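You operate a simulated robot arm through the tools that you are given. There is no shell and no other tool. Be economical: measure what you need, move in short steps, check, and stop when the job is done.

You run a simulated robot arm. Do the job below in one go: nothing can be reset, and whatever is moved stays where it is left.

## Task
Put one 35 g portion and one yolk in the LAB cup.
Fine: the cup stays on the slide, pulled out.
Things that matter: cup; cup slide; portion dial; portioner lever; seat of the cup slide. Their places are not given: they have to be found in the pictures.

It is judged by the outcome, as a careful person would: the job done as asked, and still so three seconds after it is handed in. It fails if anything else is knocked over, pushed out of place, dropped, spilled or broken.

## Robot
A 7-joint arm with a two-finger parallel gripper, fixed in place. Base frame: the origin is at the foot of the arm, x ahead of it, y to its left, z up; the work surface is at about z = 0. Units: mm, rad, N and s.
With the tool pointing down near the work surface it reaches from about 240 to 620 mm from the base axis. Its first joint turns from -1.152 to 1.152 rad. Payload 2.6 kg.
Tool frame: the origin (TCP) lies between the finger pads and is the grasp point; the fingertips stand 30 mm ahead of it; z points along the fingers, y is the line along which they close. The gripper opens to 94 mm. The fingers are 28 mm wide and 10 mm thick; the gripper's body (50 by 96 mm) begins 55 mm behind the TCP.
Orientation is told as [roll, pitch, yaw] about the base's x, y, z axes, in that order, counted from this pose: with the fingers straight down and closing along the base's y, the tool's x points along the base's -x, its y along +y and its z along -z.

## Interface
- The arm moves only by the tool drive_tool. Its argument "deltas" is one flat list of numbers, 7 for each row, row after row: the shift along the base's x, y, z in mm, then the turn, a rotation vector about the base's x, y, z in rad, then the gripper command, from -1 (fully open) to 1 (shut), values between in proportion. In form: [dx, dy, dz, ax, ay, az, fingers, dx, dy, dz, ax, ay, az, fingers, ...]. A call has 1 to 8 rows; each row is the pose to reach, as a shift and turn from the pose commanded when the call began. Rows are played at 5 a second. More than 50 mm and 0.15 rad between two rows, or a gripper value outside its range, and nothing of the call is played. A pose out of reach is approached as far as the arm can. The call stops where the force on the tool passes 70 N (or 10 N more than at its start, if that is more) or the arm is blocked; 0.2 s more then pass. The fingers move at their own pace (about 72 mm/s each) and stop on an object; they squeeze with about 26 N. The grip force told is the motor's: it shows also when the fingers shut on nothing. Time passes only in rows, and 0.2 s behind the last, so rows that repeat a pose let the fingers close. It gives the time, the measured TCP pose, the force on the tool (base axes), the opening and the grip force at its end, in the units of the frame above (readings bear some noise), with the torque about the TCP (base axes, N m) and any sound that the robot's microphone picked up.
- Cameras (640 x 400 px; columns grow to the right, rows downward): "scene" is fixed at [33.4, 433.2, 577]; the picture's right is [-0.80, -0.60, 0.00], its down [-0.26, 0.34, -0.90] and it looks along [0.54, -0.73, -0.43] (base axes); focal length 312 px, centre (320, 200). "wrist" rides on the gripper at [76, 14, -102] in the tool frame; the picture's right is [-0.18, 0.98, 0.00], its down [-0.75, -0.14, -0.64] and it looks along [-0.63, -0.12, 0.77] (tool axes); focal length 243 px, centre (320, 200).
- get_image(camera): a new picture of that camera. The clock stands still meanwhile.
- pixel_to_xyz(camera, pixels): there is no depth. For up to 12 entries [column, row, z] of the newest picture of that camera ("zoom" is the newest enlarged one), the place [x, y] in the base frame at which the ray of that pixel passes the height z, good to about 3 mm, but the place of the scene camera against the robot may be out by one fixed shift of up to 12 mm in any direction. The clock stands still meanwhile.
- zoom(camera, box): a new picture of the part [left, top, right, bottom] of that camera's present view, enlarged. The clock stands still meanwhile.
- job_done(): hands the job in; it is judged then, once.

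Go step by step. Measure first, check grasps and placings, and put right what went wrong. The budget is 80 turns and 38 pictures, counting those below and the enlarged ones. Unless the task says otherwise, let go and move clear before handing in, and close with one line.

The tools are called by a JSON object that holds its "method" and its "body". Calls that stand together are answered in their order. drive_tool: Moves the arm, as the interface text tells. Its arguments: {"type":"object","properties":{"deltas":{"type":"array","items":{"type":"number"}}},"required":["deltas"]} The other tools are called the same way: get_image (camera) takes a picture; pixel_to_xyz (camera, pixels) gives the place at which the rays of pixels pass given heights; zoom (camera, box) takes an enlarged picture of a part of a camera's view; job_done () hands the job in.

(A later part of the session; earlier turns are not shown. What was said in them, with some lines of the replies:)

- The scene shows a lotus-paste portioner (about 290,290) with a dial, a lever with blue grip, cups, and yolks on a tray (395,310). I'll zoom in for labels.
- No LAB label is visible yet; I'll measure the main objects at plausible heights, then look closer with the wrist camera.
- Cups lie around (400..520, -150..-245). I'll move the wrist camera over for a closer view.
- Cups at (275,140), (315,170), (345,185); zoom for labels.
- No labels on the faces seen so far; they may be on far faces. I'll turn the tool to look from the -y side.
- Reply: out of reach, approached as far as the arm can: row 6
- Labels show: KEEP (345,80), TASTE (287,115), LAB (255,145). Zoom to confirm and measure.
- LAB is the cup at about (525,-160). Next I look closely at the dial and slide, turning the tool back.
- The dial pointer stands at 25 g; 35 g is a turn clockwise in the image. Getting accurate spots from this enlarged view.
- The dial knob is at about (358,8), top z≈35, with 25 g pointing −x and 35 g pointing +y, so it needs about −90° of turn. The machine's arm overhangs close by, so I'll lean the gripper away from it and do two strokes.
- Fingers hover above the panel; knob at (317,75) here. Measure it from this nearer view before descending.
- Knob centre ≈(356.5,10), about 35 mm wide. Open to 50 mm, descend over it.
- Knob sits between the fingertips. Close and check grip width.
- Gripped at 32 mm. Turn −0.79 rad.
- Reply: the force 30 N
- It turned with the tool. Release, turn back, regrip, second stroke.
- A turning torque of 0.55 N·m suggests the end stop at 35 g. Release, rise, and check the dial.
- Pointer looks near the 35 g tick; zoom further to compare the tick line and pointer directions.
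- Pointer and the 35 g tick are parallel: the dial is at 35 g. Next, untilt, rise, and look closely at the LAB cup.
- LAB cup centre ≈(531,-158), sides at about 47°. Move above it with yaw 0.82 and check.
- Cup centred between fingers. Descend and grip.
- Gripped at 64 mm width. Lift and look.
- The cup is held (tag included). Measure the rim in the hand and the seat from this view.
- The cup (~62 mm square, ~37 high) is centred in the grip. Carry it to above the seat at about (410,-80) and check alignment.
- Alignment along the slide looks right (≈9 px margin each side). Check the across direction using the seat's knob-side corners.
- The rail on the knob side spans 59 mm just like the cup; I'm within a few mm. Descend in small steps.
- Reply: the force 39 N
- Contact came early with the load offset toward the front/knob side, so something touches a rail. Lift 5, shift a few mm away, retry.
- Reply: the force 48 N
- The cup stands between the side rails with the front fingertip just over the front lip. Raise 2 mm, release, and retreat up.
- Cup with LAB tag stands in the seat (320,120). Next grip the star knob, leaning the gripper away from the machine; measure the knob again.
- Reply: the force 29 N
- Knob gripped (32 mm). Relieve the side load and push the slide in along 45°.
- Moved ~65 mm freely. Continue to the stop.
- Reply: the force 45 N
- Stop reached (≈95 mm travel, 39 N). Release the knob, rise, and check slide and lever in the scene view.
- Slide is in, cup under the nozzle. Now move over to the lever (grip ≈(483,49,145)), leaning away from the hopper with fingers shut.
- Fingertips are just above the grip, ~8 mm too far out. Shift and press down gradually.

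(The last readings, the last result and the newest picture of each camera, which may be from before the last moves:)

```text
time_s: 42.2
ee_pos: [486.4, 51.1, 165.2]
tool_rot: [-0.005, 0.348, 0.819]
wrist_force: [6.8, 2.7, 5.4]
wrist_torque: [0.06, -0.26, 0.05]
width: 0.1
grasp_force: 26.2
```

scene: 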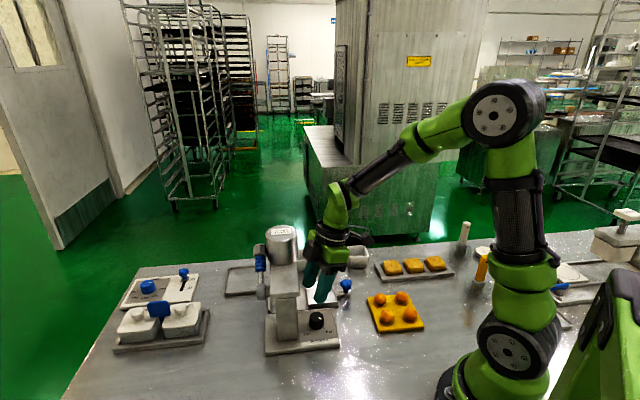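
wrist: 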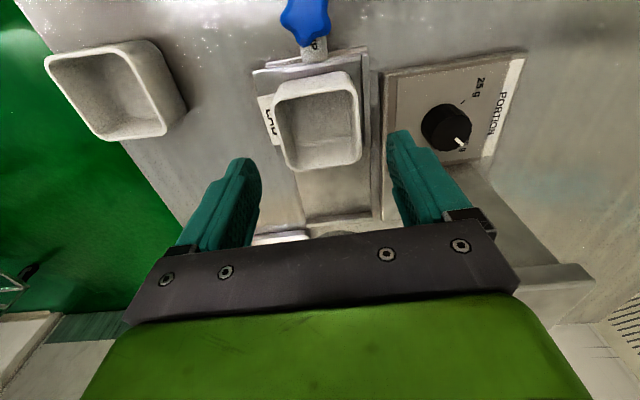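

Light contact (≈8 N). Continue along the arc.

{"method": "drive_tool", "body": {"deltas": [1.5, -1.5, -6, 0, 0, 0, 1, 3, -3, -13, 0, 0, 0, 1, 4, -4, -20, 0, 0, 0, 1, 5, -5, -27, 0, 0, 0, 1, 5, -5, -34, 0, 0, 0, 1, 5, -5, -40, 0, 0, 0, 1]}}

```text
time_s: 43.4
ee_pos: [493.0, 48.3, 143.4]
tool_rot: [-0.012, 0.334, 0.808]
wrist_force: [-1.4, 0.1, 9.3]
wrist_torque: [0.02, 0.11, 0.0]
width: 0.1
grasp_force: 25.9
stopped in row 5: the force on the tool passed its limit at 78 N (the readings are from after the stop); the commanded pose is now the measured one
```

Stopped by 78 N at about the lever's horizontal position — probably its end. Hold with slight pressure, then look.

{"method": "drive_tool", "body": {"deltas": [0, 0, -2, 0, 0, 0, 1, 0, 0, -3, 0, 0, 0, 1, 0, 0, -3, 0, 0, 0, 1, 0, 0, -3, 0, 0, 0, 1, 0, 0, -3, 0, 0, 0, 1]}}

{"method": "zoom", "body": {"camera": "scene", "box": [220, 190, 340, 310]}}

```text
time_s: 44.6
ee_pos: [493.6, 45.7, 142.0]
tool_rot: [-0.015, 0.33, 0.81]
wrist_force: [6.0, -1.3, 32.3]
wrist_torque: [0.06, 0.15, 0.01]
width: 0.0
grasp_force: 26.0
```

```text
3.33 times, centred on (280, 250) of scene
```

zoom: 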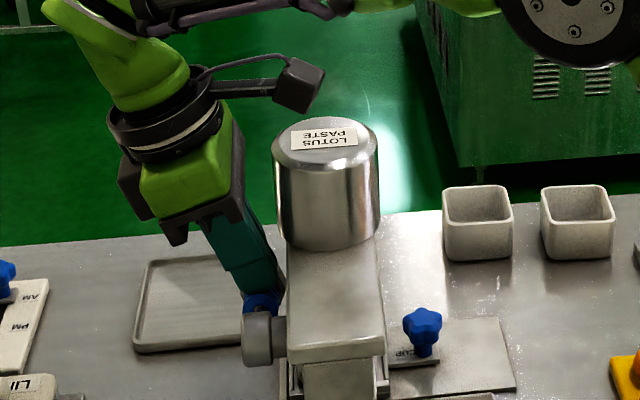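

Lever is now down at its stop. Rise off it and return over the hopper towards the star knob.

{"method": "drive_tool", "body": {"deltas": [0, 0, 40, 0, 0, 0, 1, 0, 5, 80, 0, 0, 0, 1, 0, 5, 120, 0, 0, 0, 1, -5, 0, 158, 0.06, -0.056, 0, 1, -20, -30, 160, 0.125, -0.117, 0, 1, -40, -60, 160, 0.19, -0.178, 0, 1, -55, -85, 160, 0.24, -0.22, 0, 0.5, -69, -110, 150, 0.24, -0.22, 0, 0]}}

```text
time_s: 46.4
ee_pos: [423.5, -63.7, 290.5]
tool_rot: [-0.001, 0.009, 0.811]
wrist_force: [-0.6, 0.5, 0.8]
wrist_torque: [-0.02, 0.08, 0.03]
width: 46.8
grasp_force: 0.0
```

{"method": "drive_tool", "body": {"deltas": [0, 0, -20, 0.1, -0.094, 0, -0.3, 0, 0, -50, 0.2, -0.188, 0, -0.3, 0, 0, -90, 0.297, -0.279, 0, -0.3, 0.5, -0.5, -130, 0.297, -0.279, 0, -0.3, 1, -1, -170, 0.297, -0.279, 0, -0.3, 1, -1, -210, 0.297, -0.279, 0, -0.3, 1, -1, -248, 0.297, -0.279, 0, -0.3]}}

{"method": "drive_tool", "body": {"deltas": [0, 0, 0, 0, 0, 0, 0.3, 0, 0, 0, 0, 0, 0, 1, 0, 0, 0, 0, 0, 0, 1]}}

```text
time_s: 48.0
ee_pos: [424.5, -63.9, 42.4]
tool_rot: [0.001, -0.395, 0.811]
wrist_force: [0.9, 0.4, 0.6]
wrist_torque: [0.02, 0.01, 0.03]
width: 61.2
grasp_force: 0.0
```

```text
time_s: 48.8
ee_pos: [425.0, -63.9, 41.3]
tool_rot: [0.004, -0.397, 0.811]
wrist_force: [-8.6, 6.3, -0.2]
wrist_torque: [-0.05, -0.1, 0.38]
width: 31.2
grasp_force: 45.3
```

Knob gripped (31 mm). Pull the slide out along −45°, gently.

{"method": "drive_tool", "body": {"deltas": [-5, -5, 0, 0, 0, 0, 1, -13, -13, 0, 0, 0, 0, 1, -21, -21, 0, 0, 0, 0, 1, -29, -29, 0, 0, 0, 0, 1, -37, -37, 0, 0, 0, 0, 1, -45, -45, 0, 0, 0, 0, 1, -53, -53, 0, 0, 0, 0, 1, -59, -59, 0, 0, 0, 0, 1]}}

{"method": "drive_tool", "body": {"deltas": [-2, -2, 0, 0, 0, 0, 1, -4, -4, 0, 0, 0, 0, 1, -6, -6, 0, 0, 0, 0, 1, -7, -7, 0, 0, 0, 0, 1]}}

```text
time_s: 50.6
ee_pos: [364.6, -123.3, 42.2]
tool_rot: [0.003, -0.398, 0.809]
wrist_force: [-13.7, 15.0, 32.6]
wrist_torque: [-0.24, -0.15, 0.56]
width: 31.0
grasp_force: 44.8
```

```text
time_s: 51.6
ee_pos: [359.6, -129.2, 41.5]
tool_rot: [0.004, -0.4, 0.811]
wrist_force: [-4.7, 17.3, 37.9]
wrist_torque: [-0.08, -0.14, 0.32]
width: 30.7
grasp_force: 45.0
```

Slide is out again. Release, rise, and view both cup contents and yolks.

{"method": "drive_tool", "body": {"deltas": [0, 0, 0, 0, 0, 0, -0.3, 0, 0, 0, 0, 0, 0, -0.3, -2, -2, 40, 0, 0, 0, -0.3, -20, -4, 80, -0.1, 0.094, 0, -0.5, -45, -5, 120, -0.2, 0.188, 0, -1, -67, -6, 158, -0.292, 0.274, 0, -1]}}

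{"method": "get_image", "body": {"camera": "wrist"}}

```text
time_s: 53.0
ee_pos: [289.6, -137.3, 201.3]
tool_rot: [-0.002, 0.004, 0.809]
wrist_force: [-0.6, 0.7, 0.5]
wrist_torque: [0.01, -0.02, 0.02]
width: 93.8
grasp_force: 0.0
```

```text
2 pictures are left
```

wrist: 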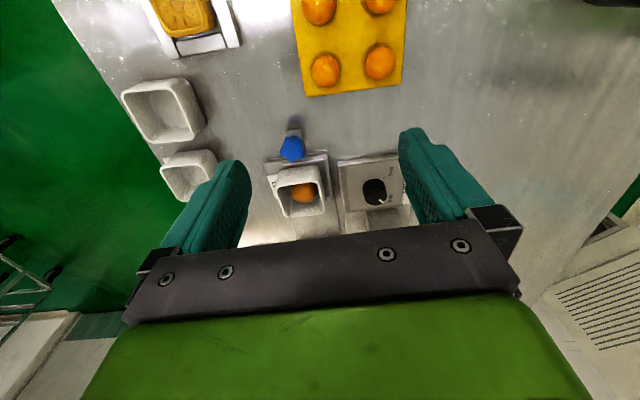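

A paste portion lies in the cup at (303,190). Measure the nearest yolks, cup rim and the lump.

{"method": "pixel_to_xyz", "body": {"camera": "wrist", "pixels": [[326, 70, 24], [381, 62, 24], [326, 70, 30], [320, 10, 24], [275, 178, 46], [315, 166, 46], [324, 208, 46], [285, 218, 46], [300, 192, 46], [303, 192, 22], [290, 190, 18], [292, 148, 36]]}}

```text
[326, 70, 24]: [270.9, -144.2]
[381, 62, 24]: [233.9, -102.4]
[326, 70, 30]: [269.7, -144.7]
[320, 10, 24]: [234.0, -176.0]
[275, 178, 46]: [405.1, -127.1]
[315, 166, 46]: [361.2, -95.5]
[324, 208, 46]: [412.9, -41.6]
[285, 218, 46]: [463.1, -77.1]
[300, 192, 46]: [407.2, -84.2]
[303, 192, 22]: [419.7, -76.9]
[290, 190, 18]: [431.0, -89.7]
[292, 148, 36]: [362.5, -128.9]
```

Paste is in. Take the yolk at (270.5,-144): open to 52 mm, descend with tips a little below its equator.

{"method": "drive_tool", "body": {"deltas": [-10, -4, -40, 0, 0, 0, -0.1, -19, -7, -80, 0, 0, 0, -0.1, -19, -7, -115, 0, 0, 0, -0.1, -19, -7, -140, 0, 0, 0, -0.1, -19, -7, -154, 0, 0, 0, -0.1]}}

{"method": "drive_tool", "body": {"deltas": [0, 0, 0, 0, 0, 0, 0.25, 0, 0, 0, 0, 0, 0, 0.32, 0, 0, 0, 0, 0, 0, 0.36, 0, 0, 0, 0, 0, 0, 0.36]}}

```text
time_s: 54.2
ee_pos: [271.2, -142.8, 45.7]
tool_rot: [-0.003, 0.003, 0.81]
wrist_force: [-0.1, 0.3, -0.1]
wrist_torque: [-0.02, -0.02, -0.02]
width: 51.7
grasp_force: 0.0
```

```text
time_s: 55.2
ee_pos: [271.1, -142.7, 45.0]
tool_rot: [-0.001, 0.002, 0.81]
wrist_force: [0.1, 0.1, 0.1]
wrist_torque: [-0.01, 0.01, 0.03]
width: 30.2
grasp_force: 0.1
```

Width 30 mm with no contact yet; close further in small steps.

{"method": "drive_tool", "body": {"deltas": [0, 0, 0, 0, 0, 0, 0.4, 0, 0, 0, 0, 0, 0, 0.44, 0, 0, 0, 0, 0, 0, 0.44]}}

{"method": "drive_tool", "body": {"deltas": [0, 0, 0, 0, 0, 0, 0.48, 0, 0, 0, 0, 0, 0, 0.5, 0, 0, 0, 0, 0, 0, 0.5]}}

```text
time_s: 56.0
ee_pos: [271.7, -141.7, 45.6]
tool_rot: [-0.002, 0.003, 0.811]
wrist_force: [-0.2, 0.1, -0.1]
wrist_torque: [0.03, 0.0, -0.02]
width: 27.9
grasp_force: 6.4
```

```text
time_s: 56.8
ee_pos: [270.0, -142.5, 44.2]
tool_rot: [-0.001, 0.004, 0.81]
wrist_force: [0.1, 0.5, -0.7]
wrist_torque: [0.03, -0.04, -0.02]
width: 25.6
grasp_force: 25.9
```

Contact at 28 mm, soft. Ease slightly and lift.

{"method": "drive_tool", "body": {"deltas": [0, 0, 0, 0, 0, 0, 0.45, 0, 0, 15, 0, 0, 0, 0.45, 0, 0, 40, 0, 0, 0, 0.45, 0, 0, 70, 0, 0, 0, 0.45]}}

```text
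time_s: 57.8
ee_pos: [273.0, -142.5, 112.9]
tool_rot: [-0.001, 0.004, 0.81]
wrist_force: [0.5, -0.1, -0.1]
wrist_torque: [-0.06, 0.02, -0.01]
width: 26.5
grasp_force: 25.6
```

Yolk held. Carry it over the cup, slightly to the knob side of the paste.

{"method": "drive_tool", "body": {"deltas": [33, 13, 5, 0, 0, 0, 0.45, 66, 26, 5, 0, 0, 0, 0.45, 100, 40, 5, 0, 0, 0, 0.45, 131, 52, 0, 0, 0, 0, 0.45, 131, 52, -14, 0, 0, 0, 0.45, 131, 52, -28, 0, 0, 0, 0.45]}}

{"method": "get_image", "body": {"camera": "wrist"}}

```text
time_s: 59.2
ee_pos: [402.2, -89.7, 88.8]
tool_rot: [-0.003, 0.004, 0.809]
wrist_force: [-0.6, -0.3, 0.3]
wrist_torque: [-0.02, 0.01, 0.01]
width: 28.1
grasp_force: 7.2
```

```text
1 pictures are left
```

wrist: 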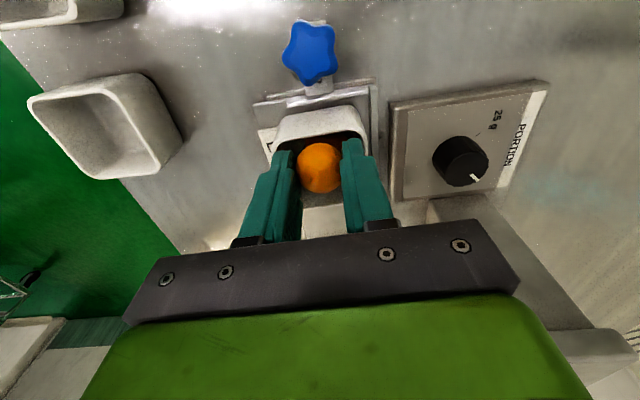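

Yolk is over the cup. Shift 4 mm toward its middle, lower to just above the rim, and release gently.

{"method": "drive_tool", "body": {"deltas": [3, 3, 0, 0, 0, 0, 0.45, 3, 3, -4, 0, 0, 0, 0.45, 3, 3, -5, 0, 0, 0, 0.42, 3, 3, -5, 0, 0, 0, 0.36, 3, 3, -5, 0, 0, 0, 0.25, 3, 3, -5, 0, 0, 0, 0.15, 3, 3, -5, 0, 0, 0, 0.1]}}

{"method": "drive_tool", "body": {"deltas": [0, 0, 10, 0, 0, 0, 0, 0, 0, 30, 0, 0, 0, 0, -15, -15, 60, 0, 0, 0, 0, -40, -40, 90, 0, 0, 0, 0, -65, -65, 120, 0, 0, 0, 0, -80, -80, 140, 0, 0, 0, 0]}}

{"method": "zoom", "body": {"camera": "wrist", "box": [200, 60, 420, 235]}}

```text
time_s: 60.8
ee_pos: [405.5, -87.8, 82.4]
tool_rot: [-0.001, 0.003, 0.81]
wrist_force: [0.6, 0.1, -1.2]
wrist_torque: [-0.03, 0.01, 0.0]
width: 34.1
grasp_force: 0.1
```

```text
time_s: 62.2
ee_pos: [325.3, -169.5, 220.4]
tool_rot: [-0.001, 0.001, 0.812]
wrist_force: [0.5, -0.1, -0.7]
wrist_torque: [0.0, 0.0, 0.03]
width: 34.3
grasp_force: 0.1
```

```text
2.29 times, centred on (310, 148) of wrist
```

zoom: 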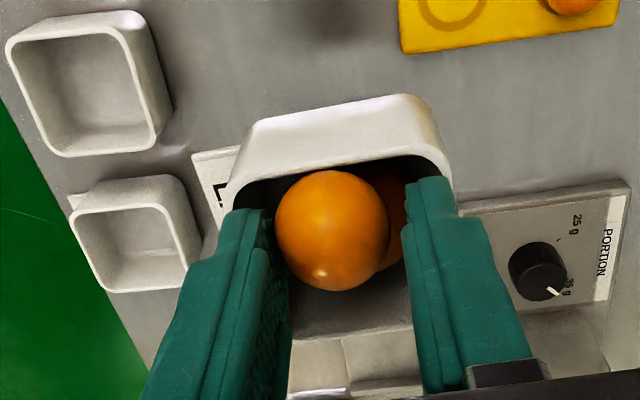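

The last picture shows the fingers wedged inside the cup (34 + 20 mm ≈ its inner width), so the cup came up with them, with paste and yolk inside. I keep the outward pressure and retrace slowly to set it back on the seat.

{"method": "drive_tool", "body": {"deltas": [8, 8, -10, 0, 0, 0, 0, 18, 18, -22, 0, 0, 0, 0, 30, 30, -36, 0, 0, 0, 0, 42, 42, -51, 0, 0, 0, 0, 54, 54, -66, 0, 0, 0, 0, 65, 65, -80, 0, 0, 0, 0, 74, 74, -92, 0, 0, 0, 0, 80, 80, -105, 0, 0, 0, 0]}}

{"method": "drive_tool", "body": {"deltas": [0, 0, -4, 0, 0, 0, 0, 0, 0, -9, 0, 0, 0, 0, 0, 0, -14, 0, 0, 0, 0, 0, 0, -19, 0, 0, 0, 0, 0, 0, -23, 0, 0, 0, 0, 0, 0, -26, 0, 0, 0, 0, 0, 0, -26, 0, 0, 0, 0]}}

```text
time_s: 64.0
ee_pos: [407.4, -88.4, 117.8]
tool_rot: [-0.003, 0.004, 0.809]
wrist_force: [0.7, 0.6, -0.6]
wrist_torque: [0.0, 0.01, -0.02]
width: 34.1
grasp_force: 0.2
```

```text
time_s: 65.6
ee_pos: [406.3, -87.8, 90.1]
tool_rot: [-0.002, 0.004, 0.81]
wrist_force: [-0.8, -0.4, -2.1]
wrist_torque: [0.0, 0.0, -0.01]
width: 34.1
grasp_force: 0.1
```

Still held at 34.1 mm, no contact yet. Lower the last 9 mm in tiny steps.

{"method": "drive_tool", "body": {"deltas": [0, 0, -1.5, 0, 0, 0, 0, 0, 0, -3, 0, 0, 0, 0, 0, 0, -4.5, 0, 0, 0, 0, 0, 0, -6, 0, 0, 0, 0, 0, 0, -6, 0, 0, 0, 0]}}

{"method": "drive_tool", "body": {"deltas": [0, 0, -1, 0, 0, 0, 0, 0, 0, -2, 0, 0, 0, 0, 0, 0, -2, 0, 0, 0, 0]}}

```text
time_s: 66.8
ee_pos: [405.7, -87.8, 85.1]
tool_rot: [-0.003, 0.002, 0.809]
wrist_force: [-0.7, -0.3, -0.7]
wrist_torque: [0.01, 0.03, 0.0]
width: 34.5
grasp_force: 0.1
```

```text
time_s: 67.6
ee_pos: [407.5, -88.6, 82.5]
tool_rot: [-0.002, 0.004, 0.811]
wrist_force: [-0.5, -0.3, -0.5]
wrist_torque: [0.0, -0.01, 0.02]
width: 34.2
grasp_force: 0.1
```

{"method": "drive_tool", "body": {"deltas": [0, 0, -0.7, 0, 0, 0, 0, 0, 0, -1.4, 0, 0, 0, 0, 0, 0, -1.4, 0, 0, 0, 0]}}

{"method": "drive_tool", "body": {"deltas": [0, 0, -0.7, 0, 0, 0, 0, 0, 0, -1.4, 0, 0, 0, 0, 0, 0, -1.4, 0, 0, 0, 0]}}

```text
time_s: 68.4
ee_pos: [406.4, -87.3, 82.1]
tool_rot: [-0.004, 0.005, 0.808]
wrist_force: [-1.3, 1.2, 6.4]
wrist_torque: [0.05, 0.04, 0.0]
width: 34.3
grasp_force: 0.0
```

```text
time_s: 69.2
ee_pos: [406.1, -88.4, 80.7]
tool_rot: [-0.004, 0.002, 0.809]
wrist_force: [-1.7, 1.2, 18.1]
wrist_torque: [-0.01, 0.01, 0.01]
width: 34.2
grasp_force: 0.0
```

Contact appears at the original height with no tilting torque: the cup sits level in its seat. Unload, close slightly to 30 mm (wider than the yolk), and rise straight; then test that the fingers are free.

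{"method": "drive_tool", "body": {"deltas": [0, 0, 1.2, 0, 0, 0, 0.3, 0, 0, 1.2, 0, 0, 0, 0.35, 0, 0, 1.2, 0, 0, 0, 0.35, 0, 0, 1.2, 0, 0, 0, 0.35]}}

{"method": "drive_tool", "body": {"deltas": [0, 0, 3, 0, 0, 0, 0.35, 0, 0, 8, 0, 0, 0, 0.35, 0, 0, 14, 0, 0, 0, 0.35, 0, 0, 22, 0, 0, 0, 0.35, 0, 0, 30, 0, 0, 0, 0.35]}}

```text
time_s: 70.2
ee_pos: [406.1, -87.0, 80.6]
tool_rot: [-0.003, 0.004, 0.81]
wrist_force: [0.0, -0.7, -1.1]
wrist_torque: [0.01, 0.0, 0.03]
width: 30.8
grasp_force: 0.1
```

```text
time_s: 71.4
ee_pos: [404.9, -90.1, 110.9]
tool_rot: [-0.003, 0.004, 0.81]
wrist_force: [0.2, -0.2, -0.3]
wrist_torque: [0.01, -0.03, -0.01]
width: 30.7
grasp_force: 0.0
```

Free test: open to 45 mm here, above the cup.

{"method": "drive_tool", "body": {"deltas": [0, 0, 0, 0, 0, 0, 0.25, 0, 0, 0, 0, 0, 0, 0.1, 0, 0, 0, 0, 0, 0, 0.04, 0, 0, 0, 0, 0, 0, 0.04]}}

```text
time_s: 72.4
ee_pos: [404.9, -88.6, 111.4]
tool_rot: [-0.001, 0.003, 0.81]
wrist_force: [0.4, -0.6, -0.6]
wrist_torque: [0.02, 0.01, 0.0]
width: 45.0
grasp_force: 0.1
```

The fingers opened past 34 mm, so the cup stayed behind. Move clear.

{"method": "drive_tool", "body": {"deltas": [0, 0, 40, 0, 0, 0, 0.04, 0, 0, 85, 0, 0, 0, 0.04, -25, -25, 110, 0, 0, 0, 0.04, -60, -45, 130, 0, 0, 0, 0.04, -60, -45, 130, 0, 0, 0, 0.04]}}

{"method": "job_done", "body": {}}

```text
time_s: 73.6
ee_pos: [347.4, -133.5, 242.2]
tool_rot: [-0.002, 0.004, 0.811]
wrist_force: [0.2, 0.0, 0.6]
wrist_torque: [0.0, -0.01, 0.03]
width: 45.1
grasp_force: 0.1
```

```text
The job is handed in.
```

The job is handed in: the LAB cup holds one portion, dispensed with the dial at 35 g, and one yolk. It should be back on the pulled-out slide. When I released the yolk, the fingers wedged in the cup and lifted it, so I set it back down. With no pictures left, force and finger-width readings are my only check that it sits level on the seat and stayed there.
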